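You operate a simulated robot arm through the tools that you are given. There is no shell and no other tool. Be economical: measure what you need, move in short steps, check, and stop when the job is done.

You are at the controls of a simulated two-armed robot. One attempt, no reset.

Task
Pick up the job sheet that says "E" from the top of the laptop bench with one hand, pass it to the other hand and put it on the shelf under the small bench.

Only the result counts: the job must be done as asked and must still hold three seconds after the hand-in. Knocking over, shifting, dropping, spilling or breaking anything else fails it. Flat cloth is picked up by pressing the open fingertips on it (5 to 10 N) and closing them slowly along it; thin cloth reads only 2 to 8 mm in the jaws.

Robot
Two 7-joint arms with two-finger parallel grippers on one trunk, on a base that drives. Base frame: it is fixed to the floor where the robot stands at the start and does not move with it; the origin is under the middle of the robot, x ahead of it, y to its left, z up; the surface under the hand at the start is at about z = 880. Readings come in mm, degrees, newtons and seconds.
The left shoulder is at the start at [71, 156, 1255], the right one opposite. Places, roughly: shelf under the small bench [-1800, 800, 300]. Payload 3.91 kg a hand.
The TCP of each hand is the grasp point between the finger pads, 30 mm short of the fingertips. In the tool frame z runs along the fingers and y along their closing line. Largest opening 110 mm; finger width 20, thickness 10; the body of the gripper, 48 by 112 mm, starts 55 mm behind the TCP.
Orientation is told as [roll, pitch, yaw] about the base's x, y, z axes, in that order, counted from this pose: with the fingers straight down and closing along the base's y, the tool's x points along the base's -x, its y along +y and its z along -z.

Tools
- The arms move only by the tool arm_command. It takes "left_increments", "right_increments" or both (then of equal length, played together; a hand with none holds still); each is a list of rows, each a list of 3 entries, a list of its own where there are three numbers: the turn, a rotation vector about the base's x, y, z in units of 6 degrees (1.0 is 6 degrees), then the shift along the base's x, y, z in units of 50 mm (1.0 is 50 mm), then the opening, from 0 (shut) to 1 (fully open). In form: [[[ax, ay, az], [dx, dy, dz], gripper], ...]. A call has 1 to 12 rows; each row shifts and turns the commanded pose from where the row before left it. A call with a number of a shift or a turn outside -1 to 1 is refused whole. Each row takes 0.2 s and may step no farther than 50 mm and 8.6 degrees from the row before; otherwise, or with a gripper value out of range, the whole call is refused. Where a pose cannot be reached the arm comes as near as it can. A force on the tool above 40 N (or 10 N above the force at the start of the call, whichever is more), or a blocked arm, ends the call early, and 0.2 s more pass. Each finger travels about 108 mm/s and halts on what it meets, pressing with about 31 N; the grip force reading is that of the motor and also rises with nothing between the fingers. The clock runs only during rows and for 0.2 s after the last one: add rows that do not move to give the fingers time. The reply holds the time, the measured pose of the TCP, the force on the tool along the base axes, the opening and the grip force, in the units named above and with some noise, with the torque about the TCP (base axes, N m) and any sound that the robot's microphone picked up.
- Cameras (640 x 400 px; columns grow to the right, rows downward): "scene" is now at [147, -26, 1500.4]; the picture's right is [-0.25, -0.97, 0.00], its down [-0.31, 0.08, -0.95] and it looks along [0.92, -0.24, -0.32] (base axes); focal length 289 px, centre (320, 200). "left" rides on the left gripper at [72, -17, -103] in its tool frame; the picture's right is [0.23, 0.97, 0.00], its down [-0.76, 0.18, -0.62] and it looks along [-0.61, 0.14, 0.78] (tool axes); focal length 222 px, centre (320, 200). "right" rides on the right gripper at [72, 17, -103] in its tool frame; the picture's right is [-0.23, 0.97, 0.00], its down [-0.76, -0.18, -0.62] and it looks along [-0.61, -0.14, 0.78] (tool axes); focal length 222 px, centre (320, 200). There is no depth. A picture from a camera that has moved, and an enlarged one, comes with that camera's place and axes in the base frame and with its lens. The place of the scene camera against the robot may be out by one fixed shift of up to 12 mm in any direction.
- camera(camera): a new picture of that camera. The clock stands still meanwhile.
- lift_body(by): slides the trunk up (or, below 0, down) by that many mm; the arms and the scene camera ride with it, the base frame stays. It gives what a move gives, with no picture.
- steer(legs): drives the robot by 1 to 6 legs, each [ahead, left, turn to the left] in mm, mm and degrees, along the robot's own axes; the way and the turn of a leg run together, so that a leg with both is an arc; at most 1500 mm and 180 degrees a leg. The arms and the cameras ride along, it lands a little off, and it stops where it bumps. It gives what a move gives.
- turn_head(pan, tilt): turns the head with the scene camera to pan (to the left, within 86 degrees either way) and tilt (down, from -29 to 69), counted from straight ahead of the robot. It gives what a move gives.
- inspect(camera, box): a new picture of the part [left, top, right, bottom] of that camera's present view, enlarged. The clock stands still meanwhile.
- finish_job(): hands the job in; it is judged then, once.

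Work in short steps. Places have to be worked out from the pictures, the camera data and where the tool is seen: move nearer, look again, correct. Check each grasp and each placing, and mend what went wrong. You have 120 turns and 92 pictures in all, those below and enlarged ones among them. Open the grippers and draw the arms clear of the work before you hand the job in, unless the task says otherwise; then end with one line.

The tools are called after "Request:" as name(argument=value, ...) on one line, values as JSON. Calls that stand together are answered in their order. arm_command: Moves the arms, as the interface text tells. Its arguments: {"type":"object","properties":{"left_increments":{"type":"array","items":{"type":"array"}},"right_increments":{"type":"array","items":{"type":"array"}}},"required":[]} The other tools are called the same way: lift_body (by) slides the trunk up or down; steer (legs) drives the base; turn_head (pan, tilt) turns the head that bears the scene camera; camera (camera) takes a picture; inspect (camera, box) takes an enlarged picture of a part of a camera's view; finish_job () hands the job in.

At the start:

```text
time: 0.0
left_tool_pos: [905.3, 169.2, 1152.7]
left_ee_rot: [0.0, 0.0, 0.1]
left_contact_force: [0.4, 0.3, 0.7]
left_ft_torque: [0.02, -0.03, -0.02]
left_opening: 110.0
left_grasp_force: 0.0
right_tool_pos: [767.3, -442.3, 1212.4]
right_ee_rot: [0.1, 0.0, 0.0]
right_contact_force: [0.4, 0.9, 0.2]
right_ft_torque: [0.01, -0.01, 0.0]
right_opening: 110.0
right_grasp_force: 0.1
trunk travel left (down, up): [-700.0, 240.0]
robot x, y, heading: [2.5, -3.0, -0.1]
head pan, tilt: [-14.5, 18.9]
```

scene: 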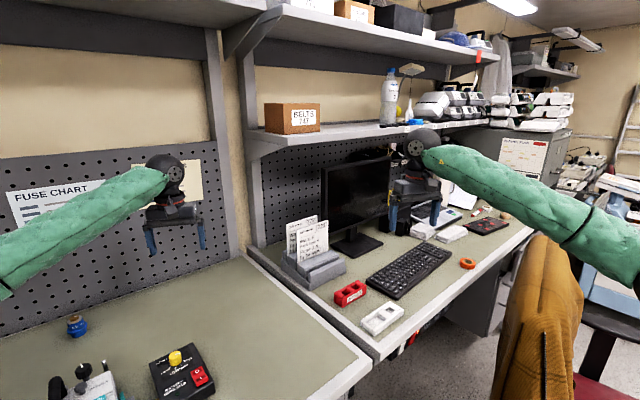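
right: 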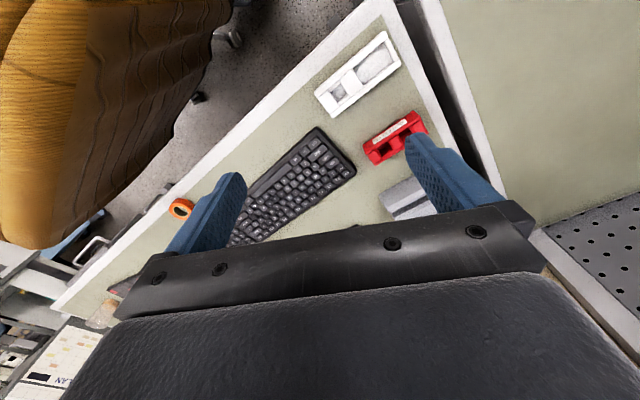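
left: 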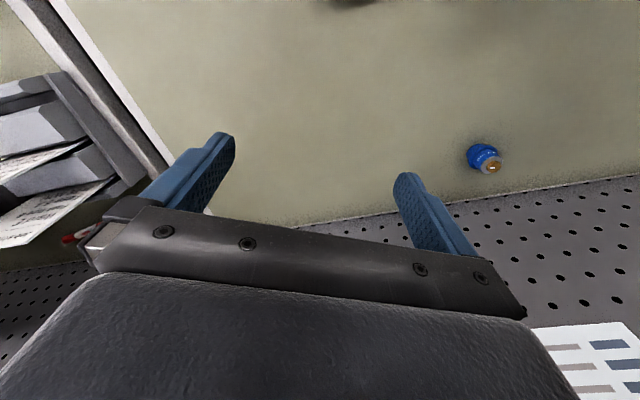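

I see sheets in a grey holder beside the monitor; I need to find the laptop bench and sheet "E", so I enlarge the holder and look around.

Request:
inspect(camera="scene", box=[240, 180, 400, 300])

Request:
turn_head(pan=80, tilt=25)

Request:
camera(camera="scene")

Request:
turn_head(pan=-80, tilt=25)

Request:
camera(camera="scene")

```text
3.33 times, centred on (320, 240) of scene
camera zoom: at [147.0, -26.0, 1500.4], right [-0.25, -0.97, 0.0], down [-0.31, 0.08, -0.95], along [0.92, -0.24, -0.32], focal length 965 px, centre (320, 67)
```

zoom: 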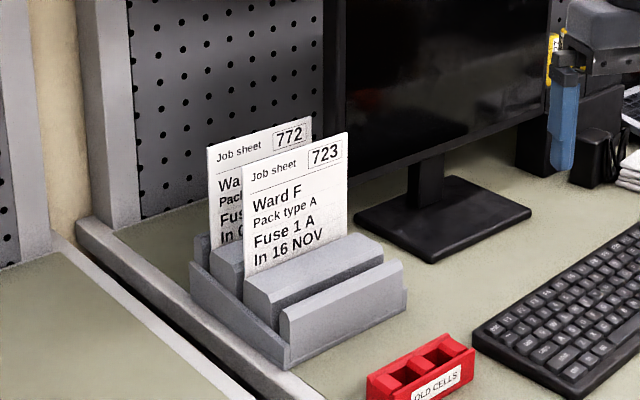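

```text
time: 1.7
left_tool_pos: [904.8, 170.3, 1153.3]
left_ee_rot: [0.0, 0.0, -0.1]
left_contact_force: [0.9, -0.1, 0.0]
left_ft_torque: [0.01, 0.01, 0.0]
left_opening: 110.0
left_grasp_force: 0.0
right_tool_pos: [767.5, -443.8, 1214.2]
right_ee_rot: [0.0, 0.1, -0.1]
right_contact_force: [-0.2, 0.4, 0.3]
right_ft_torque: [-0.01, 0.01, -0.01]
right_opening: 110.1
right_grasp_force: 0.1
trunk travel left (down, up): [-700.0, 240.0]
robot x, y, heading: [1.1, 3.9, 0.3]
head pan, tilt: [80.0, 25.0]
```

```text
87 pictures are left
camera scene: at [72.8, 88.0, 1490.6], right [0.98, -0.17, 0.0], down [-0.07, -0.42, -0.91], along [0.16, 0.89, -0.42], focal length 289 px, centre (320, 200)
```

scene: 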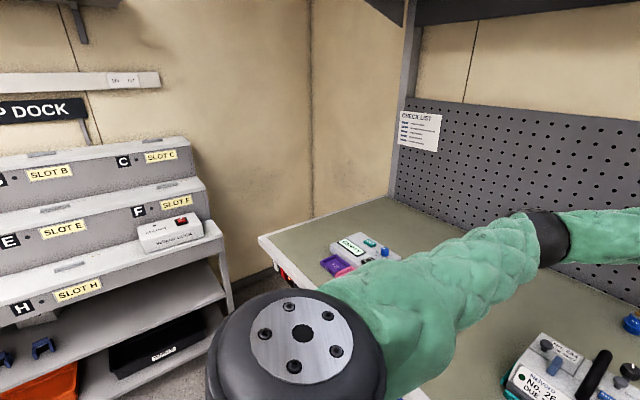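

```text
time: 4.2
left_tool_pos: [904.6, 170.9, 1153.1]
left_ee_rot: [0.0, 0.0, 0.0]
left_contact_force: [0.0, -0.3, -0.3]
left_ft_torque: [-0.01, -0.02, -0.02]
left_opening: 110.4
left_grasp_force: 0.0
right_tool_pos: [768.9, -442.9, 1213.7]
right_ee_rot: [0.0, 0.0, -0.1]
right_contact_force: [0.0, 0.3, 0.6]
right_ft_torque: [0.03, 0.02, -0.01]
right_opening: 110.3
right_grasp_force: 0.0
trunk travel left (down, up): [-700.0, 240.0]
robot x, y, heading: [-2.5, -0.5, -0.1]
head pan, tilt: [-80.0, 25.0]
```

```text
86 pictures are left
camera scene: at [72.8, -93.4, 1490.6], right [-0.98, -0.17, 0.0], down [-0.07, 0.42, -0.91], along [0.16, -0.89, -0.42], focal length 289 px, centre (320, 200)
```

scene: 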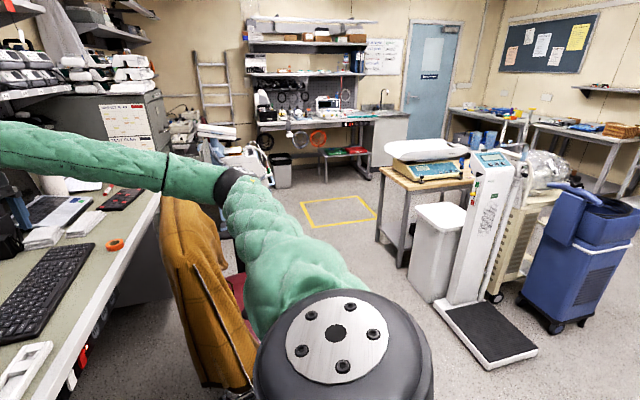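

The bench with the monitor has what may be a laptop further right. I check both.

Request:
inspect(camera="scene", box=[0, 150, 160, 250])

Request:
inspect(camera="left", box=[0, 60, 160, 260])

Request:
inspect(camera="scene", box=[360, 20, 640, 195])

```text
4.00 times, centred on (80, 200) of scene
camera zoom: at [72.8, -93.4, 1490.6], right [-0.98, -0.17, 0.0], down [-0.07, 0.42, -0.91], along [0.16, -0.89, -0.42], focal length 1158 px, centre (1280, 200)
```

zoom: 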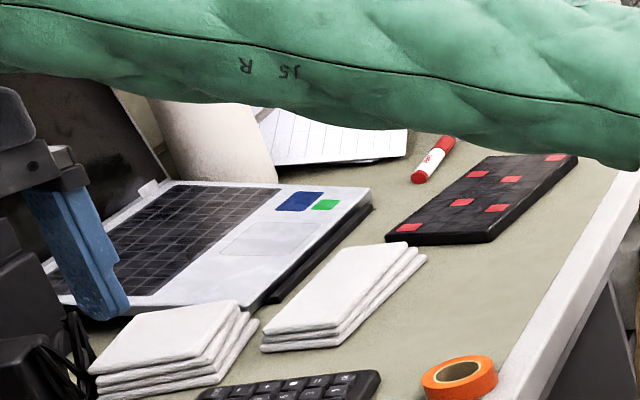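

```text
2.00 times, centred on (80, 160) of left
camera zoom: at [833.4, 154.3, 1255.8], right [-0.23, 0.97, 0.0], down [0.76, 0.18, 0.62], along [0.61, 0.14, -0.78], focal length 444 px, centre (800, 280)
```

zoom: 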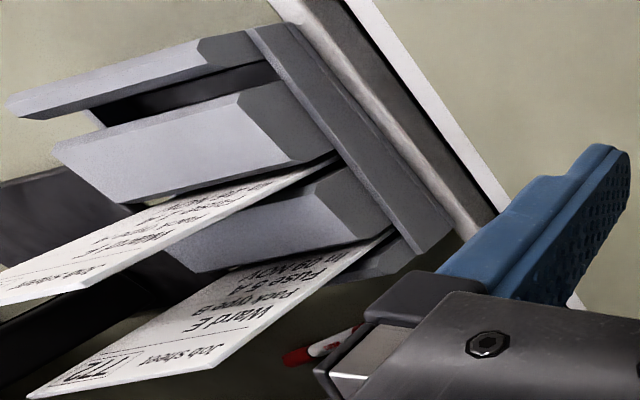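

```text
2.29 times, centred on (500, 108) of scene
camera zoom: at [72.8, -93.4, 1490.6], right [-0.98, -0.17, 0.0], down [-0.07, 0.42, -0.91], along [0.16, -0.89, -0.42], focal length 662 px, centre (-91, 411)
```

zoom: 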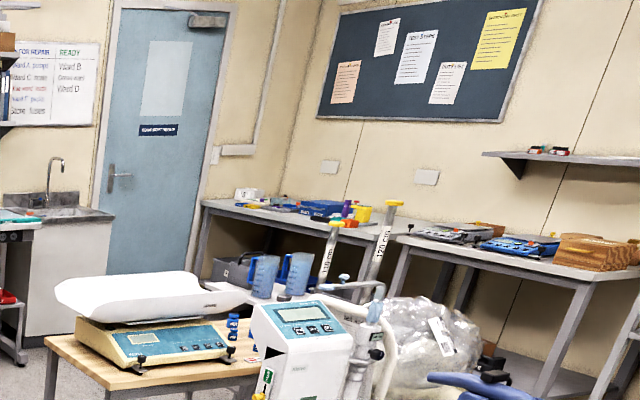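

Sheet 772 is "Ward E" (the back one), its top edge triangulated from (1127,-153,1075) to (1188,-285,1077), normal about 25° yaw. I look down at the base and behind for the way to the benches before driving.

Request:
turn_head(pan=-25, tilt=69)

Request:
camera(camera="scene")

Request:
turn_head(pan=-70, tilt=60)

Request:
camera(camera="scene")

```text
time: 5.4
left_tool_pos: [906.6, 170.6, 1153.1]
left_ee_rot: [0.0, 0.0, -0.1]
left_contact_force: [-0.2, -0.1, 0.2]
left_ft_torque: [0.0, -0.02, 0.02]
left_opening: 109.9
left_grasp_force: 0.0
right_tool_pos: [767.8, -442.9, 1213.2]
right_ee_rot: [-0.1, 0.0, -0.1]
right_contact_force: [0.9, -0.2, 0.2]
right_ft_torque: [-0.02, 0.02, 0.0]
right_opening: 109.8
right_grasp_force: 0.0
trunk travel left (down, up): [-700.0, 240.0]
robot x, y, heading: [-1.5, -1.6, -0.3]
head pan, tilt: [-25.0, 68.8]
```

```text
82 pictures are left
camera scene: at [107.4, -26.4, 1431.2], right [-0.42, -0.91, 0.0], down [-0.84, 0.39, -0.36], along [0.33, -0.15, -0.93], focal length 289 px, centre (320, 200)
```

scene: 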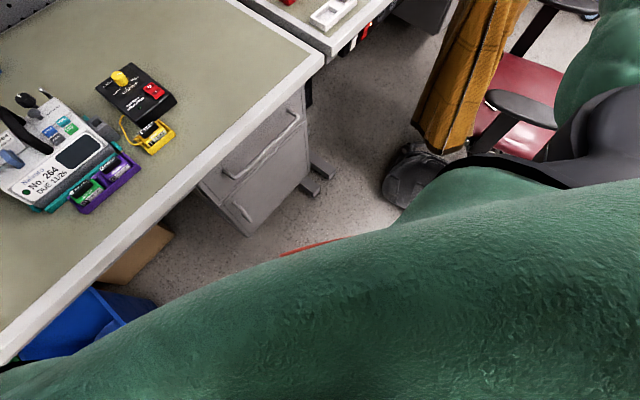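

```text
time: 6.5
left_tool_pos: [906.3, 169.8, 1152.8]
left_ee_rot: [0.0, 0.0, 0.0]
left_contact_force: [-0.4, -0.2, -0.6]
left_ft_torque: [-0.01, -0.02, -0.02]
left_opening: 110.2
left_grasp_force: 0.1
right_tool_pos: [768.4, -443.4, 1213.1]
right_ee_rot: [0.0, 0.0, -0.1]
right_contact_force: [-0.1, 0.0, -1.2]
right_ft_torque: [0.0, -0.02, 0.01]
right_opening: 110.1
right_grasp_force: 0.1
trunk travel left (down, up): [-700.0, 240.0]
robot x, y, heading: [1.5, -2.9, -0.0]
head pan, tilt: [-70.0, 60.0]
```

```text
81 pictures are left
camera scene: at [79.6, -65.3, 1440.5], right [-0.94, -0.34, 0.0], down [-0.3, 0.81, -0.5], along [0.17, -0.47, -0.87], focal length 289 px, centre (320, 200)
```

scene: 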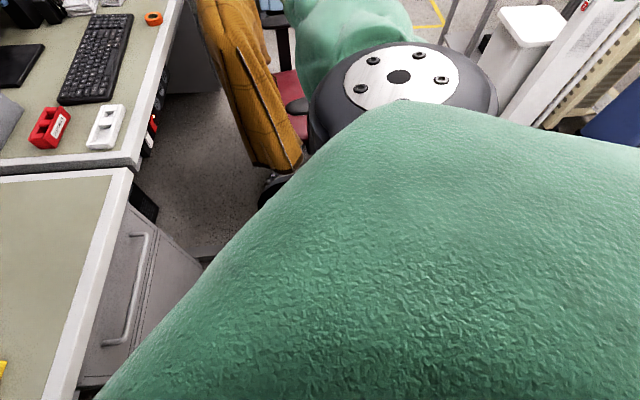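

The benches all lie with their front edge at about 480 mm along the direction 25° left; the chair stands to the right. I pull both hands back, then drive to about (235,-222) heading +22.

Request:
arm_command(left_increments=[[[0, 0, 0], [-1, 0, 0], 1], [[0, 0, 0], [-1, 0, 0], 1], [[0, 0, 0], [-1, 0, 0], 1], [[0, 0, 0], [-1, 0, 0], 1], [[0, 0, 0], [-1, 0, 0], 1], [[0, 0, 0], [-1, 0, 0], 1]], right_increments=[[[0, 0, 0], [-1, 0, 0], 0.5], [[0, 0, 0], [-1, 0, 0], 0.5], [[0, 0, 0], [-1, 0, 0], 0.5], [[0, 0, 0], [-1, 0, 0], 0.5], [[0, 0, 0], [-0.8, 0, 0], 0.5], [[0, 0, 0], [0, 0, 0], 0.5]])

Request:
steer(legs=[[0, -150, 0], [0, 0, 22]])

Request:
turn_head(pan=-15, tilt=35)

Request:
camera(camera="scene")

```text
time: 7.9
left_tool_pos: [607.3, 167.2, 1153.5]
left_ee_rot: [0.0, 0.2, 0.0]
left_contact_force: [0.2, 0.0, 0.5]
left_ft_torque: [-0.01, 0.01, 0.01]
left_opening: 110.0
left_grasp_force: 0.1
right_tool_pos: [527.5, -442.2, 1214.5]
right_ee_rot: [0.0, 0.0, -0.1]
right_contact_force: [0.7, 0.6, -0.3]
right_ft_torque: [-0.03, -0.01, -0.01]
right_opening: 55.3
right_grasp_force: 0.0
trunk travel left (down, up): [-700.0, 240.0]
robot x, y, heading: [1.8, -0.5, -0.1]
head pan, tilt: [-70.0, 60.0]
```

```text
time: 10.4
left_tool_pos: [500.5, 230.9, 1154.2]
left_ee_rot: [0.0, 0.0, 21.9]
left_contact_force: [0.1, -0.5, 0.6]
left_ft_torque: [0.01, -0.01, 0.0]
left_opening: 109.9
left_grasp_force: 0.1
right_tool_pos: [654.0, -366.4, 1213.8]
right_ee_rot: [0.1, 0.0, 21.9]
right_contact_force: [-0.1, 0.3, 0.0]
right_ft_torque: [0.0, -0.03, -0.01]
right_opening: 54.9
right_grasp_force: 0.0
trunk travel left (down, up): [-700.0, 240.0]
robot x, y, heading: [0.1, -156.6, 22.2]
head pan, tilt: [-70.0, 60.0]
```

```text
time: 11.7
left_tool_pos: [500.7, 230.9, 1153.9]
left_ee_rot: [0.0, 0.0, 21.9]
left_contact_force: [0.5, 0.5, 0.5]
left_ft_torque: [-0.01, 0.03, 0.0]
left_opening: 110.0
left_grasp_force: 0.0
right_tool_pos: [655.4, -366.3, 1213.9]
right_ee_rot: [0.0, 0.1, 21.8]
right_contact_force: [-0.1, -0.3, -0.2]
right_ft_torque: [0.0, 0.0, 0.01]
right_opening: 54.9
right_grasp_force: 0.0
trunk travel left (down, up): [-700.0, 240.0]
robot x, y, heading: [1.4, -152.7, 21.9]
head pan, tilt: [-15.0, 35.0]
```

```text
80 pictures are left
camera scene: at [140.3, -125.0, 1474.8], right [0.12, -0.99, 0.0], down [-0.57, -0.07, -0.82], along [0.81, 0.1, -0.57], focal length 289 px, centre (320, 200)
```

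scene: 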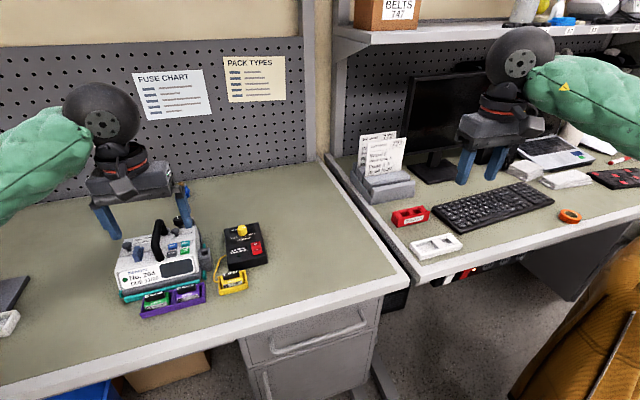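

The way ahead is clear (bench edge and cabinet in front are still off). I drive to the picking stance.

Request:
steer(legs=[[0, -140, 0], [170, 0, 0]])

Request:
camera(camera="scene")

Request:
camera(camera="right")

```text
time: 14.1
left_tool_pos: [711.2, 162.5, 1152.8]
left_ee_rot: [0.0, 0.1, 21.7]
left_contact_force: [-0.4, 0.2, -0.7]
left_ft_torque: [-0.01, 0.02, 0.01]
left_opening: 110.0
left_grasp_force: 0.2
right_tool_pos: [863.0, -434.5, 1213.7]
right_ee_rot: [0.0, 0.1, 21.6]
right_contact_force: [1.2, -0.2, -0.2]
right_ft_torque: [0.01, 0.02, 0.02]
right_opening: 55.3
right_grasp_force: 0.1
trunk travel left (down, up): [-700.0, 240.0]
robot x, y, heading: [207.7, -218.3, 21.6]
head pan, tilt: [-15.0, 35.0]
```

```text
79 pictures are left
camera scene: at [350.2, -192.2, 1474.7], right [0.12, -0.99, 0.0], down [-0.57, -0.07, -0.82], along [0.81, 0.09, -0.57], focal length 289 px, centre (320, 200)
```

scene: 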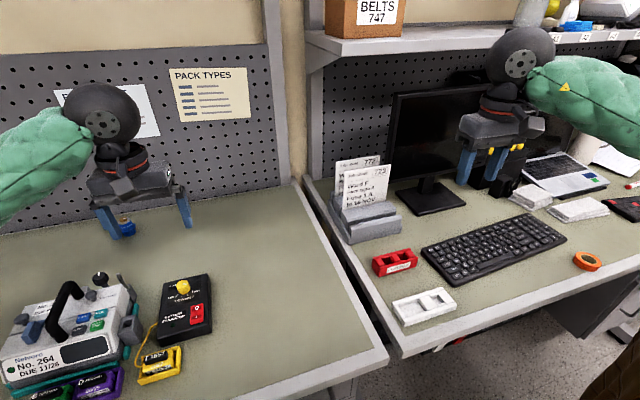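

```text
78 pictures are left
camera right: at [789.9, -447.3, 1316.9], right [-0.15, 0.99, 0.0], down [0.77, 0.12, 0.62], along [0.61, 0.09, -0.78], focal length 222 px, centre (320, 200)
```

right: 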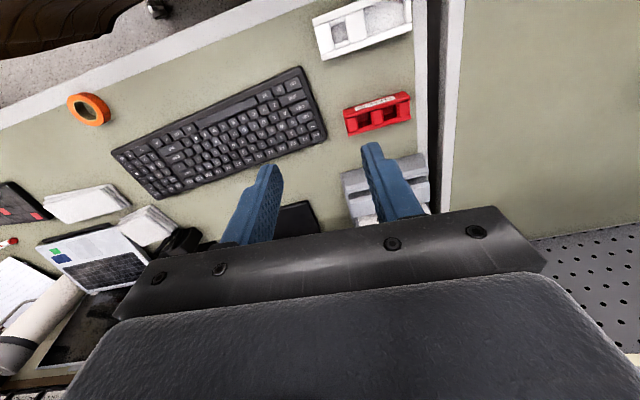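

Before rotating the hand over the sheet, I need the height and front edge of the shelf overhead; I zoom on it, and on the sheets.

Request:
inspect(camera="scene", box=[260, 0, 480, 137])

Request:
inspect(camera="scene", box=[300, 130, 428, 250])

Request:
turn_head(pan=0, tilt=0)

Request:
camera(camera="scene")

```text
2.91 times, centred on (370, 68) of scene
camera zoom: at [350.2, -192.2, 1474.7], right [0.12, -0.99, 0.0], down [-0.57, -0.07, -0.82], along [0.81, 0.09, -0.57], focal length 842 px, centre (174, 582)
```

zoom: 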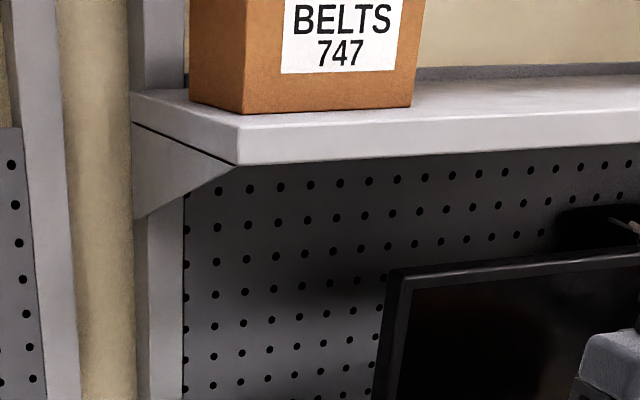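

```text
3.33 times, centred on (364, 190) of scene
camera zoom: at [350.2, -192.2, 1474.7], right [0.12, -0.99, 0.0], down [-0.57, -0.07, -0.82], along [0.81, 0.09, -0.57], focal length 965 px, centre (173, 233)
```

zoom: 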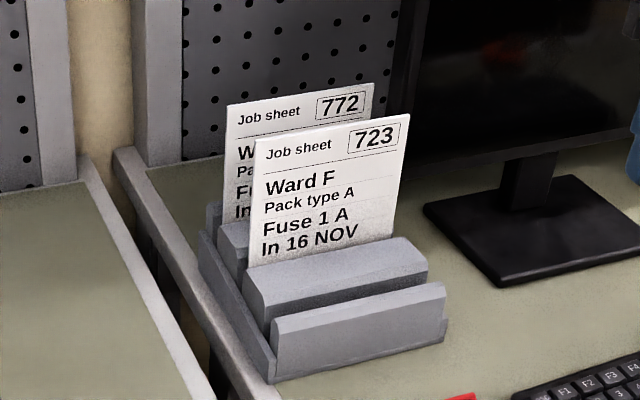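

```text
time: 15.1
left_tool_pos: [712.0, 162.0, 1154.5]
left_ee_rot: [0.0, 0.1, 21.7]
left_contact_force: [0.0, 0.8, 0.3]
left_ft_torque: [-0.03, -0.02, -0.03]
left_opening: 109.8
left_grasp_force: 0.1
right_tool_pos: [861.9, -435.5, 1213.6]
right_ee_rot: [0.0, 0.1, 21.5]
right_contact_force: [0.0, -0.1, 0.3]
right_ft_torque: [-0.02, -0.01, 0.01]
right_opening: 55.1
right_grasp_force: 0.1
trunk travel left (down, up): [-700.0, 240.0]
robot x, y, heading: [206.3, -217.2, 21.9]
head pan, tilt: [0.0, 0.0]
```

```text
75 pictures are left
camera scene: at [345.3, -169.5, 1530.8], right [0.37, -0.93, 0.0], down [0.0, 0.0, -1.0], along [0.93, 0.37, 0.0], focal length 289 px, centre (320, 200)
```

scene: 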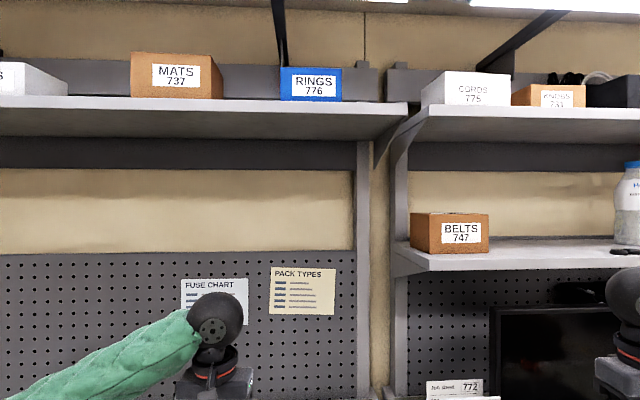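

The shelf's underside (~1373) overhangs the sheet, so a vertical top grasp would be too tight when lifting. I'll take sheet E by its left edge with the left hand, fingers pointing right; first I turn the left hand by 120° about the combined axis in free air.

Request:
arm_command(left_increments=[[[-0.767, 0.282, 0.577], [0, 0, 0], 0.5], [[-0.767, 0.282, 0.577], [0, 0, 0], 0.5], [[-0.767, 0.282, 0.577], [0, 0, 0], 0.5], [[-0.767, 0.282, 0.577], [0, 0, 0], 0.5], [[-0.767, 0.282, 0.577], [0, 0, 0], 0.5], [[-0.767, 0.282, 0.577], [0, 0, 0], 0.5], [[-0.767, 0.282, 0.577], [0, 0, 0], 0.5], [[-0.767, 0.282, 0.577], [0, 0, 0], 0.5], [[-0.767, 0.282, 0.577], [0, 0, 0], 0.5], [[-0.767, 0.282, 0.577], [0, 0, 0], 0.5]])

Request:
arm_command(left_increments=[[[-0.767, 0.282, 0.577], [0, 0, 0], 0.5], [[-0.767, 0.282, 0.577], [0, 0, 0], 0.5], [[-0.767, 0.282, 0.577], [0, 0, 0], 0.5], [[-0.767, 0.282, 0.577], [0, 0, 0], 0.5], [[-0.767, 0.282, 0.577], [0, 0, 0], 0.5], [[-0.767, 0.282, 0.577], [0, 0, 0], 0.5], [[-0.767, 0.282, 0.577], [0, 0, 0], 0.5], [[-0.767, 0.282, 0.577], [0, 0, 0], 0.5], [[-0.767, 0.282, 0.577], [0, 0, 0], 0.5], [[-0.767, 0.282, 0.577], [0, 0, 0], 0.5], [[0, 0, 0], [0, 0, 0], 0.5]])

Request:
turn_head(pan=0, tilt=30)

Request:
camera(camera="scene")

Request:
camera(camera="left")

```text
time: 17.3
left_tool_pos: [711.0, 161.6, 1154.5]
left_ee_rot: [-29.0, 40.5, 47.8]
left_contact_force: [-0.3, 0.0, 0.6]
left_ft_torque: [0.02, 0.03, 0.03]
left_opening: 54.9
left_grasp_force: 0.0
right_tool_pos: [862.5, -435.1, 1214.0]
right_ee_rot: [0.0, 0.0, 21.6]
right_contact_force: [0.3, 0.2, -0.3]
right_ft_torque: [0.0, -0.03, -0.02]
right_opening: 54.9
right_grasp_force: 0.1
trunk travel left (down, up): [-700.0, 240.0]
robot x, y, heading: [208.7, -216.8, 21.5]
head pan, tilt: [0.0, 0.0]
```

```text
time: 19.7
left_tool_pos: [711.4, 161.4, 1154.0]
left_ee_rot: [-91.6, 86.9, 23.2]
left_contact_force: [-0.7, -0.2, -0.3]
left_ft_torque: [-0.01, -0.01, 0.0]
left_opening: 54.8
left_grasp_force: 0.0
right_tool_pos: [862.0, -435.8, 1214.6]
right_ee_rot: [0.0, 0.0, 21.6]
right_contact_force: [-0.2, -0.1, 0.1]
right_ft_torque: [0.0, 0.01, 0.03]
right_opening: 54.7
right_grasp_force: 0.0
trunk travel left (down, up): [-700.0, 240.0]
robot x, y, heading: [211.4, -218.3, 21.6]
head pan, tilt: [0.0, 0.0]
```

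```text
time: 20.6
left_tool_pos: [709.9, 161.2, 1153.4]
left_ee_rot: [-90.9, 86.9, 23.8]
left_contact_force: [0.0, -0.3, -0.2]
left_ft_torque: [0.03, 0.01, 0.03]
left_opening: 54.8
left_grasp_force: 0.0
right_tool_pos: [861.1, -435.0, 1213.2]
right_ee_rot: [0.0, 0.0, 21.6]
right_contact_force: [-0.1, 0.1, -0.1]
right_ft_torque: [0.02, 0.03, -0.04]
right_opening: 55.0
right_grasp_force: 0.2
trunk travel left (down, up): [-700.0, 240.0]
robot x, y, heading: [210.8, -219.8, 21.8]
head pan, tilt: [0.0, 30.0]
```

```text
74 pictures are left
camera scene: at [345.3, -169.4, 1482.7], right [0.37, -0.93, 0.0], down [-0.46, -0.18, -0.87], along [0.81, 0.32, -0.5], focal length 289 px, centre (320, 200)
```

scene: 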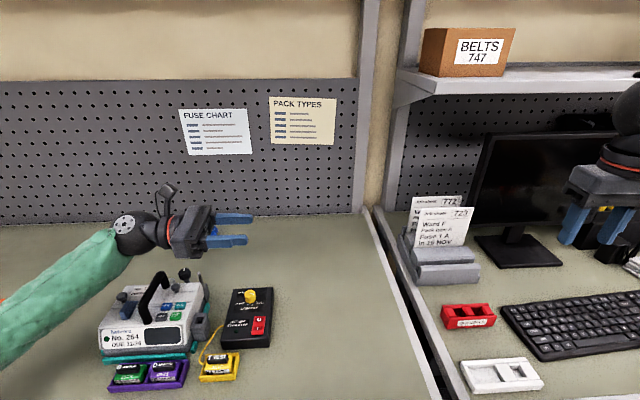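

```text
73 pictures are left
camera left: at [679.8, 261.9, 1226.8], right [-0.89, -0.41, 0.17], down [-0.38, 0.51, -0.77], along [0.23, -0.76, -0.61], focal length 222 px, centre (320, 200)
```

left: 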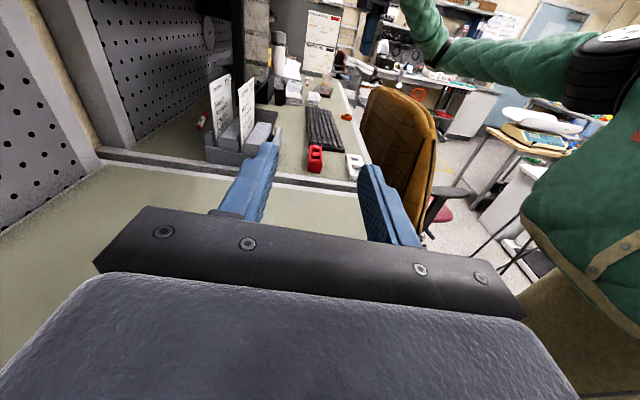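

The left hand now points right with its camera on top. I shift the robot 130 mm to the right so the left arm reaches comfortably, and take out the 3° residual tilt.

Request:
steer(legs=[[0, -130, 2]])

Request:
arm_command(left_increments=[[[-0.24, 0.52, 0], [0, 0, -0.6], 0.5], [[0, 0, 0], [0, 0, -0.6], 0.5], [[0, 0, 0], [0, 0, 0], 0.5]])

Request:
camera(camera="scene")

Request:
inspect(camera="left", box=[150, 40, 350, 165])

```text
time: 21.9
left_tool_pos: [748.3, 57.6, 1154.2]
left_ee_rot: [-90.3, 86.8, 26.4]
left_contact_force: [-0.2, -0.3, 0.3]
left_ft_torque: [0.02, -0.02, -0.01]
left_opening: 54.8
left_grasp_force: 0.1
right_tool_pos: [919.7, -534.8, 1214.0]
right_ee_rot: [0.0, -0.1, 23.5]
right_contact_force: [0.3, 0.2, 0.0]
right_ft_torque: [0.02, 0.0, 0.0]
right_opening: 55.3
right_grasp_force: 0.1
trunk travel left (down, up): [-700.0, 240.0]
robot x, y, heading: [255.5, -340.6, 23.6]
head pan, tilt: [0.0, 30.0]
```

```text
time: 22.7
left_tool_pos: [750.7, 57.4, 1092.5]
left_ee_rot: [77.0, 89.8, -166.2]
left_contact_force: [0.8, 0.7, 0.4]
left_ft_torque: [-0.02, 0.01, 0.04]
left_opening: 55.1
left_grasp_force: 0.2
right_tool_pos: [918.6, -534.1, 1213.4]
right_ee_rot: [0.0, 0.0, 23.4]
right_contact_force: [-0.1, -0.7, -0.4]
right_ft_torque: [0.0, -0.03, 0.0]
right_opening: 55.1
right_grasp_force: 0.0
trunk travel left (down, up): [-700.0, 240.0]
robot x, y, heading: [257.5, -340.6, 23.3]
head pan, tilt: [0.0, 30.0]
```

```text
72 pictures are left
camera scene: at [393.4, -285.5, 1482.6], right [0.4, -0.92, 0.0], down [-0.46, -0.2, -0.87], along [0.79, 0.35, -0.5], focal length 289 px, centre (320, 200)
```

scene: 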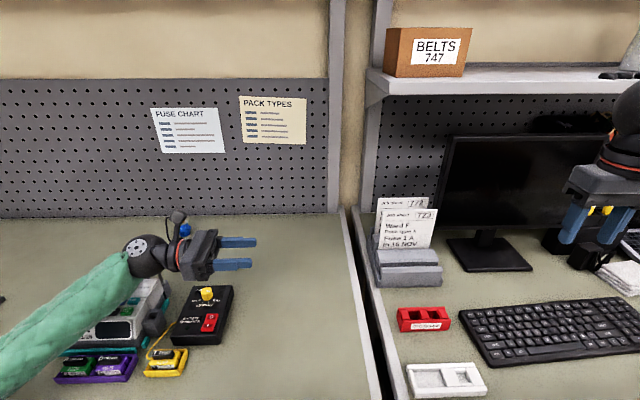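

```text
3.20 times, centred on (250, 102) of left
camera zoom: at [719.3, 158.2, 1164.8], right [-0.87, -0.44, 0.23], down [-0.44, 0.48, -0.76], along [0.22, -0.76, -0.61], focal length 711 px, centre (544, 512)
```

zoom: 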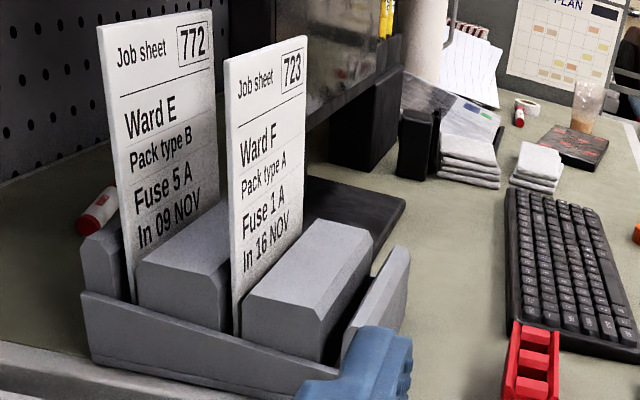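

Sheet E is clearly read ("Ward E", 772), standing vertical with its left edge at (1128,-153) free from z≈918 to 1075. I move the left hand to 90 mm left of that edge, still at z 1092.

Request:
arm_command(left_increments=[[[0, 0, 0], [0.845, -0.32, 0], 0.5], [[0, 0, 0], [0.845, -0.32, 0], 0.5], [[0, 0, 0], [0.845, -0.32, 0], 0.5], [[0, 0, 0], [0.845, -0.32, 0], 0.5], [[0, 0, 0], [0.845, -0.32, 0], 0.5], [[0, 0, 0], [0.845, -0.32, 0], 0.5], [[0, 0, 0], [0.845, -0.32, 0], 0.5], [[0, 0, 0], [0.845, -0.32, 0], 0.5], [[0, 0, 0], [0, 0, 0], 0.5]])

Request:
camera(camera="scene")

Request:
camera(camera="left")

```text
time: 24.9
left_tool_pos: [923.3, 130.6, 1109.3]
left_ee_rot: [-78.2, 89.6, 51.5]
left_contact_force: [0.0, -0.2, 0.0]
left_ft_torque: [0.04, 0.03, -0.05]
left_opening: 55.0
left_grasp_force: 0.2
right_tool_pos: [872.5, -347.7, 1217.5]
right_ee_rot: [0.5, -0.5, 37.5]
right_contact_force: [-0.2, 0.6, 0.3]
right_ft_torque: [0.02, -0.03, 0.0]
right_opening: 55.1
right_grasp_force: 0.1
trunk travel left (down, up): [-700.0, 240.0]
robot x, y, heading: [182.8, -303.2, 37.6]
head pan, tilt: [0.0, 30.0]
stopped in row 9 (left hand): the arm was blocked; the commanded pose is now the measured one
```

```text
70 pictures are left
camera scene: at [293.2, -246.9, 1487.8], right [0.61, -0.79, -0.01], down [-0.39, -0.29, -0.87], along [0.69, 0.54, -0.49], focal length 289 px, centre (320, 200)
```

scene: 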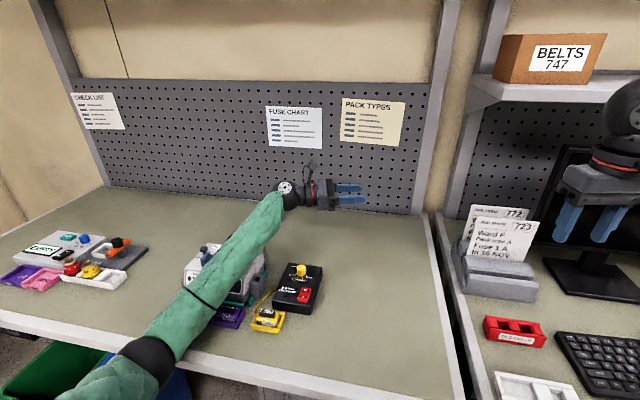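

```text
69 pictures are left
camera left: at [870.2, 222.4, 1180.9], right [-0.75, -0.62, 0.22], down [-0.53, 0.37, -0.76], along [0.39, -0.69, -0.61], focal length 222 px, centre (320, 200)
```

left: 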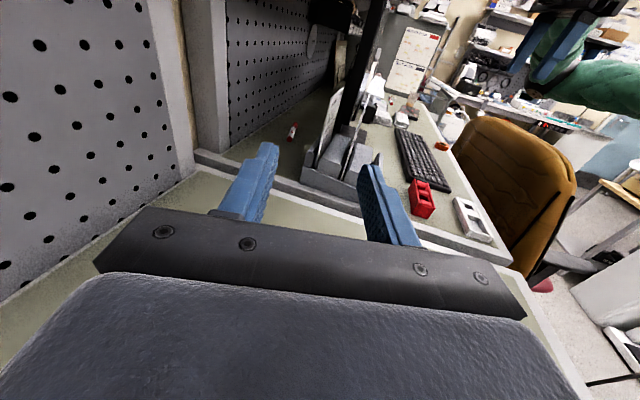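

The push turned the robot: the left elbow is low and seems to have met the bench's front edge. I check whether any item moved before backing off.

Request:
inspect(camera="scene", box=[60, 220, 340, 395])

Request:
steer(legs=[[-120, 0, 0]])

Request:
turn_head(pan=10, tilt=50)

Request:
camera(camera="scene")

```text
2.29 times, centred on (200, 308) of scene
camera zoom: at [293.2, -246.9, 1487.8], right [0.61, -0.79, -0.01], down [-0.39, -0.29, -0.87], along [0.69, 0.54, -0.49], focal length 662 px, centre (594, -46)
```

zoom: 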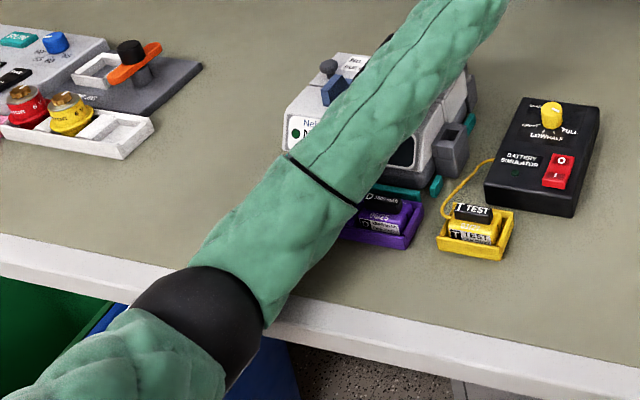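

```text
time: 25.6
left_tool_pos: [920.6, 130.7, 1112.0]
left_ee_rot: [-104.8, 89.0, 24.9]
left_contact_force: [-1.0, -0.1, 0.8]
left_ft_torque: [0.03, 0.0, 0.0]
left_opening: 55.2
left_grasp_force: 0.1
right_tool_pos: [868.6, -355.2, 1215.6]
right_ee_rot: [0.2, -0.3, 37.1]
right_contact_force: [-0.3, -0.5, 0.0]
right_ft_torque: [-0.02, 0.0, -0.04]
right_opening: 55.0
right_grasp_force: 0.1
trunk travel left (down, up): [-700.0, 240.0]
robot x, y, heading: [183.6, -308.3, 37.3]
head pan, tilt: [0.0, 30.0]
stopped in leg 1: the robot was blocked; the commanded pose is now the measured one
```

```text
time: 26.4
left_tool_pos: [921.1, 130.4, 1109.7]
left_ee_rot: [-95.6, 89.2, 34.3]
left_contact_force: [1.0, -0.1, 0.2]
left_ft_torque: [0.0, 0.0, 0.02]
left_opening: 54.7
left_grasp_force: 0.0
right_tool_pos: [869.3, -355.7, 1216.9]
right_ee_rot: [0.3, -0.4, 37.1]
right_contact_force: [-0.5, -0.5, 0.5]
right_ft_torque: [-0.01, 0.0, 0.01]
right_opening: 54.9
right_grasp_force: 0.1
trunk travel left (down, up): [-700.0, 240.0]
robot x, y, heading: [180.7, -314.6, 37.3]
head pan, tilt: [10.0, 50.0]
```

```text
67 pictures are left
camera scene: at [272.2, -245.2, 1455.2], right [0.73, -0.68, 0.0], down [-0.52, -0.55, -0.65], along [0.44, 0.48, -0.76], focal length 289 px, centre (320, 200)
```

scene: 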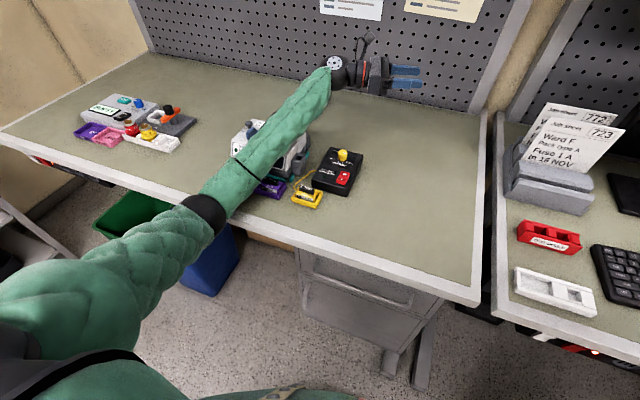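

The items look unmoved. The left forearm seems to rest on the bench edge near the elbow; I raise the trunk to lift it clear.

Request:
lift_body(by=60)

Request:
camera(camera="scene")

```text
time: 27.4
left_tool_pos: [930.2, 146.2, 1158.4]
left_ee_rot: [-174.6, 89.7, -44.6]
left_contact_force: [-0.9, -0.5, 0.6]
left_ft_torque: [0.02, -0.02, 0.04]
left_opening: 55.0
left_grasp_force: 0.2
right_tool_pos: [877.3, -341.8, 1272.0]
right_ee_rot: [0.0, 0.3, 37.1]
right_contact_force: [0.1, 0.1, -0.2]
right_ft_torque: [0.04, 0.01, -0.01]
right_opening: 55.1
right_grasp_force: 0.0
trunk travel left (down, up): [-760.0, 180.0]
robot x, y, heading: [183.6, -310.2, 37.2]
head pan, tilt: [10.0, 50.0]
```

```text
66 pictures are left
camera scene: at [282.9, -229.3, 1513.4], right [0.73, -0.68, 0.0], down [-0.52, -0.56, -0.64], along [0.44, 0.47, -0.77], focal length 289 px, centre (320, 200)
```

scene: 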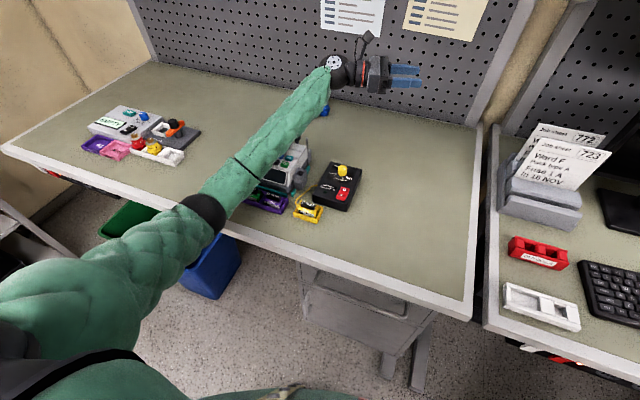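

It came free. I lift another 150 and try backing away slightly.

Request:
lift_body(by=150)

Request:
steer(legs=[[-100, 0, 0]])

Request:
camera(camera="scene")

```text
time: 29.2
left_tool_pos: [930.6, 146.6, 1306.9]
left_ee_rot: [160.7, 89.7, -69.4]
left_contact_force: [0.6, -0.2, -0.6]
left_ft_torque: [0.01, 0.0, 0.01]
left_opening: 55.0
left_grasp_force: 0.1
right_tool_pos: [877.1, -339.4, 1421.0]
right_ee_rot: [-0.1, 0.4, 37.0]
right_contact_force: [0.8, -0.1, -0.2]
right_ft_torque: [-0.02, -0.01, -0.02]
right_opening: 55.2
right_grasp_force: 0.1
trunk travel left (down, up): [-910.0, 30.0]
robot x, y, heading: [185.4, -313.5, 37.1]
head pan, tilt: [10.0, 50.0]
```

```text
time: 30.3
left_tool_pos: [849.8, 85.5, 1306.1]
left_ee_rot: [163.8, 89.6, -66.2]
left_contact_force: [-1.0, -0.3, -0.9]
left_ft_torque: [0.03, 0.01, -0.01]
left_opening: 55.0
left_grasp_force: 0.1
right_tool_pos: [798.3, -400.6, 1420.9]
right_ee_rot: [-0.1, 0.4, 37.0]
right_contact_force: [0.1, -1.0, -0.4]
right_ft_torque: [0.0, -0.01, 0.0]
right_opening: 54.9
right_grasp_force: 0.1
trunk travel left (down, up): [-910.0, 30.0]
robot x, y, heading: [105.7, -374.1, 37.1]
head pan, tilt: [10.0, 50.0]
```

```text
65 pictures are left
camera scene: at [203.2, -286.1, 1663.0], right [0.73, -0.68, 0.0], down [-0.52, -0.56, -0.64], along [0.44, 0.47, -0.77], focal length 289 px, centre (320, 200)
```

scene: 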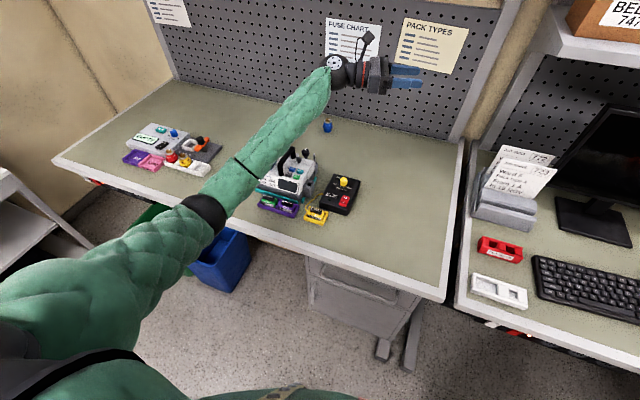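

All items are still in place. I draw the left hand back 200 mm, then turn the robot back to heading 24 and move up again.

Request:
arm_command(left_increments=[[[0, 0, 0], [-0.9, -0.42, 0], 0.5], [[0, 0, 0], [-0.9, -0.42, 0], 0.5], [[0, 0, 0], [-0.9, -0.42, 0], 0.5], [[0, 0, 0], [-0.9, -0.42, 0], 0.5], [[0, 0, 0], [0, 0, 0], 0.5]], right_increments=[[[0, 0, 0], [-0.9, -0.42, 0], 0.5], [[0, 0, 0], [-0.9, -0.42, 0], 0.5], [[0, 0, 0], [0, 0, 0], 0.5], [[0, 0, 0], [0, 0, 0], 0.5], [[0, 0, 0], [0, 0, 0], 0.5]])

Request:
steer(legs=[[0, 0, -13], [130, -50, 0]])

Request:
turn_head(pan=0, tilt=45)

Request:
camera(camera="scene")

Request:
camera(camera="left")

```text
time: 31.5
left_tool_pos: [670.1, -0.6, 1308.8]
left_ee_rot: [168.2, 89.7, -61.9]
left_contact_force: [-1.0, 0.0, 0.0]
left_ft_torque: [-0.01, -0.01, -0.02]
left_opening: 54.9
left_grasp_force: 0.2
right_tool_pos: [707.5, -443.5, 1422.0]
right_ee_rot: [-0.1, 0.5, 37.0]
right_contact_force: [0.1, -0.2, 0.5]
right_ft_torque: [0.0, -0.01, 0.01]
right_opening: 54.8
right_grasp_force: 0.1
trunk travel left (down, up): [-910.0, 30.0]
robot x, y, heading: [103.2, -374.7, 37.2]
head pan, tilt: [10.0, 50.0]
```

```text
time: 33.7
left_tool_pos: [876.0, -125.8, 1308.6]
left_ee_rot: [172.9, 89.6, -69.9]
left_contact_force: [-0.4, 0.0, -0.3]
left_ft_torque: [0.0, 0.02, -0.01]
left_opening: 54.9
left_grasp_force: 0.1
right_tool_pos: [813.6, -565.7, 1422.6]
right_ee_rot: [-0.3, 0.2, 24.2]
right_contact_force: [-0.1, 0.1, -0.5]
right_ft_torque: [-0.01, 0.01, -0.02]
right_opening: 55.0
right_grasp_force: 0.0
trunk travel left (down, up): [-910.0, 30.0]
robot x, y, heading: [246.0, -362.5, 24.6]
head pan, tilt: [10.0, 50.0]
```

```text
time: 34.4
left_tool_pos: [878.8, -125.8, 1306.2]
left_ee_rot: [156.1, 89.7, -86.7]
left_contact_force: [-0.3, 0.4, -0.5]
left_ft_torque: [-0.03, 0.0, -0.02]
left_opening: 54.8
left_grasp_force: 0.1
right_tool_pos: [816.8, -565.7, 1421.4]
right_ee_rot: [0.0, 0.3, 24.4]
right_contact_force: [0.9, -0.6, -0.1]
right_ft_torque: [0.0, 0.01, 0.02]
right_opening: 55.1
right_grasp_force: 0.0
trunk travel left (down, up): [-910.0, 30.0]
robot x, y, heading: [243.9, -362.0, 24.3]
head pan, tilt: [0.0, 45.0]
```

```text
64 pictures are left
camera scene: at [371.5, -310.5, 1669.8], right [0.41, -0.91, 0.0], down [-0.64, -0.29, -0.71], along [0.64, 0.29, -0.71], focal length 289 px, centre (320, 200)
```

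scene: 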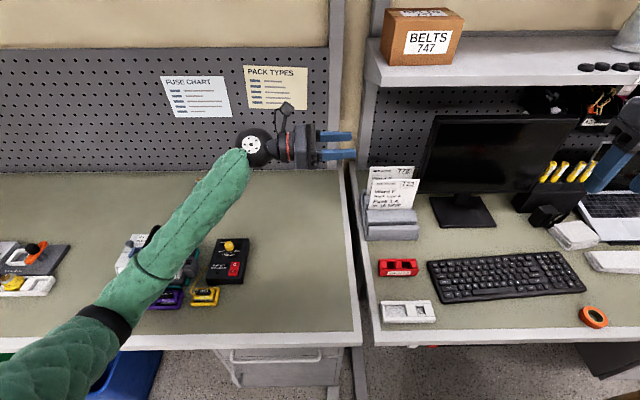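

```text
63 pictures are left
camera left: at [846.5, -23.9, 1378.0], right [-0.87, -0.44, 0.23], down [-0.44, 0.47, -0.77], along [0.23, -0.76, -0.6], focal length 222 px, centre (320, 200)
```

left: 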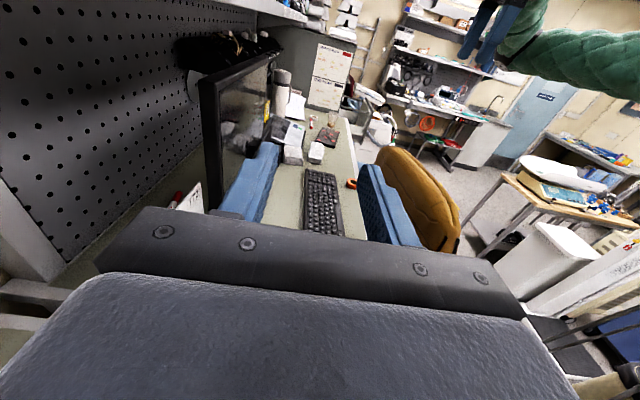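

Next I move the left hand forward to the sheet's depth while still high, and look at the elbow.

Request:
arm_command(left_increments=[[[0, 0, 0], [0.844, 0.22, 0], 0.5], [[0, 0, 0], [0.844, 0.22, 0], 0.5], [[0, 0, 0], [0.844, 0.22, 0], 0.5], [[0, 0, 0], [0.844, 0.22, 0], 0.5], [[0, 0, 0], [0.844, 0.22, 0], 0.5], [[0, 0, 0], [0, 0, -1], 0.5], [[0, 0, 0], [0, 0, -1], 0.5], [[0, 0, 0], [0, 0, 0], 0.5]])

Request:
camera(camera="scene")

```text
time: 36.2
left_tool_pos: [1086.9, -70.9, 1206.9]
left_ee_rot: [163.9, 89.7, -79.0]
left_contact_force: [-0.5, -0.5, 0.7]
left_ft_torque: [-0.02, 0.02, -0.01]
left_opening: 55.2
left_grasp_force: 0.0
right_tool_pos: [815.8, -565.8, 1421.2]
right_ee_rot: [-0.1, 0.3, 24.4]
right_contact_force: [0.1, -0.3, -0.5]
right_ft_torque: [0.01, 0.03, 0.0]
right_opening: 54.9
right_grasp_force: 0.0
trunk travel left (down, up): [-910.0, 30.0]
robot x, y, heading: [244.7, -365.7, 24.6]
head pan, tilt: [0.0, 45.0]
```

```text
62 pictures are left
camera scene: at [370.5, -311.0, 1670.0], right [0.41, -0.91, 0.0], down [-0.64, -0.29, -0.71], along [0.64, 0.29, -0.71], focal length 289 px, centre (320, 200)
```

scene: 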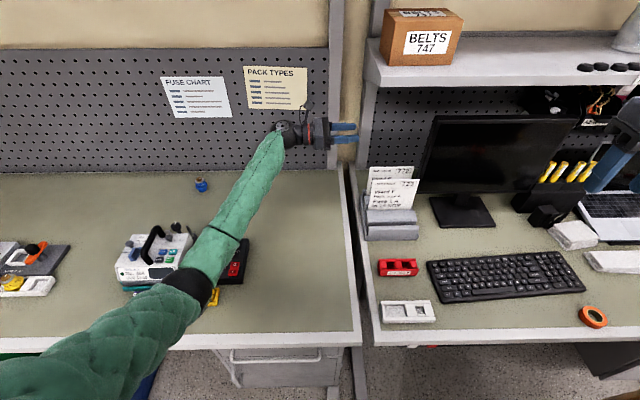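

The elbow is now well above the bench (~z 1120). I lower the hand by another 100 and look.

Request:
arm_command(left_increments=[[[0, 0, 0], [0, 0, -1], 0.5], [[0, 0, 0], [0, 0, -1], 0.5], [[0, 0, 0], [0, 0, 0], 0.5]])

Request:
camera(camera="scene")

Request:
camera(camera="left")

```text
time: 37.0
left_tool_pos: [1089.1, -68.7, 1106.9]
left_ee_rot: [168.5, 89.6, -74.2]
left_contact_force: [-0.4, 0.0, 0.1]
left_ft_torque: [0.02, -0.01, -0.02]
left_opening: 55.1
left_grasp_force: 0.1
right_tool_pos: [814.2, -565.0, 1422.3]
right_ee_rot: [-0.2, 0.4, 24.3]
right_contact_force: [0.4, 0.5, -0.6]
right_ft_torque: [0.01, 0.0, 0.02]
right_opening: 54.8
right_grasp_force: 0.0
trunk travel left (down, up): [-910.0, 30.0]
robot x, y, heading: [246.8, -366.0, 24.6]
head pan, tilt: [0.0, 45.0]
```

```text
61 pictures are left
camera scene: at [369.3, -310.6, 1670.1], right [0.41, -0.91, 0.0], down [-0.64, -0.29, -0.71], along [0.64, 0.29, -0.71], focal length 289 px, centre (320, 200)
```

scene: 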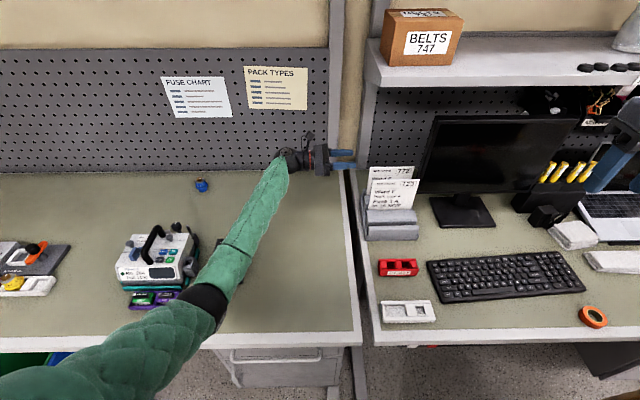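

```text
60 pictures are left
camera left: at [1057.3, 31.6, 1177.8], right [-0.87, -0.44, 0.23], down [-0.44, 0.47, -0.77], along [0.23, -0.76, -0.6], focal length 222 px, centre (320, 200)
```

left: 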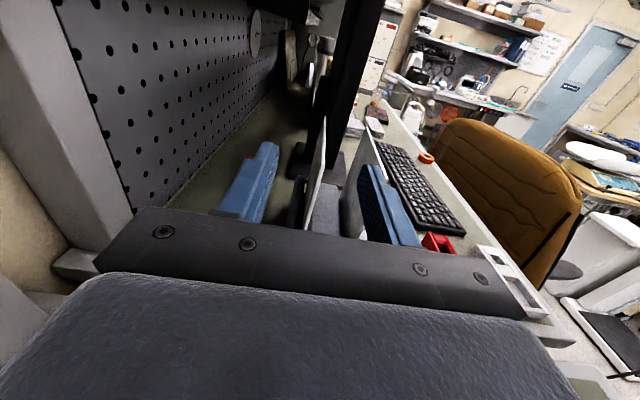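

The sheet is seen edge-on between the fingers; I zoom in to check lateral alignment.

Request:
inspect(camera="left", box=[220, 100, 420, 250])

```text
2.67 times, centred on (320, 175) of left
camera zoom: at [1057.3, 31.6, 1177.8], right [-0.87, -0.44, 0.23], down [-0.44, 0.47, -0.77], along [0.23, -0.76, -0.6], focal length 592 px, centre (320, 267)
```

zoom: 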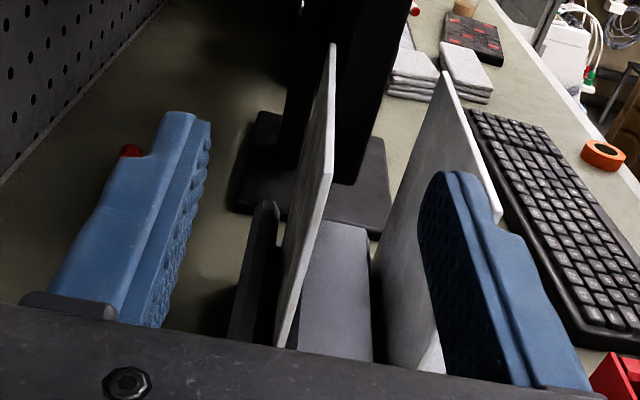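

Sheet E lies nearly centred between the fingers (within ~3 mm) and 723 is clear of the front finger. I lower to z≈1047 and slide 112 mm along the sheet.

Request:
arm_command(left_increments=[[[0, 0, 0], [0, 0, -0.6], 0.5], [[0, 0, 0], [0, 0, -0.6], 0.5], [[0, 0, 0], [0.225, -0.513, 0], 0.5], [[0, 0, 0], [0.225, -0.513, 0], 0.5], [[0, 0, 0], [0.225, -0.513, 0], 0.5], [[0, 0, 0], [0.225, -0.513, 0], 0.5], [[0, 0, 0], [0, 0, 0], 0.5]])

Request:
camera(camera="left")

Request:
inspect(camera="scene", box=[260, 110, 460, 250])

```text
time: 38.6
left_tool_pos: [1132.1, -172.2, 1049.8]
left_ee_rot: [166.6, 89.5, -76.3]
left_contact_force: [-0.1, -0.3, 0.0]
left_ft_torque: [-0.02, 0.0, -0.05]
left_opening: 55.1
left_grasp_force: 0.0
right_tool_pos: [815.6, -563.9, 1421.0]
right_ee_rot: [-0.2, 0.4, 24.3]
right_contact_force: [-0.3, 0.9, -1.0]
right_ft_torque: [-0.01, 0.06, -0.02]
right_opening: 55.1
right_grasp_force: 0.2
trunk travel left (down, up): [-910.0, 30.0]
robot x, y, heading: [244.1, -358.3, 24.2]
head pan, tilt: [0.0, 45.0]
```

```text
58 pictures are left
camera left: at [1099.9, -70.5, 1119.8], right [-0.87, -0.44, 0.23], down [-0.44, 0.47, -0.77], along [0.23, -0.76, -0.6], focal length 222 px, centre (320, 200)
```

left: 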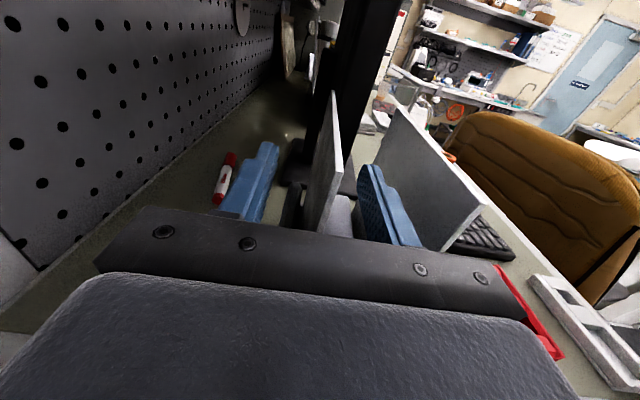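

```text
2.86 times, centred on (360, 180) of scene
camera zoom: at [369.9, -310.0, 1670.0], right [0.41, -0.91, 0.0], down [-0.64, -0.29, -0.71], along [0.64, 0.29, -0.71], focal length 827 px, centre (206, 257)
```

zoom: 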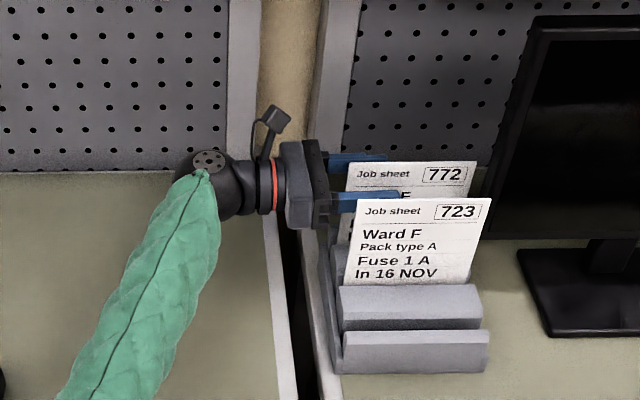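

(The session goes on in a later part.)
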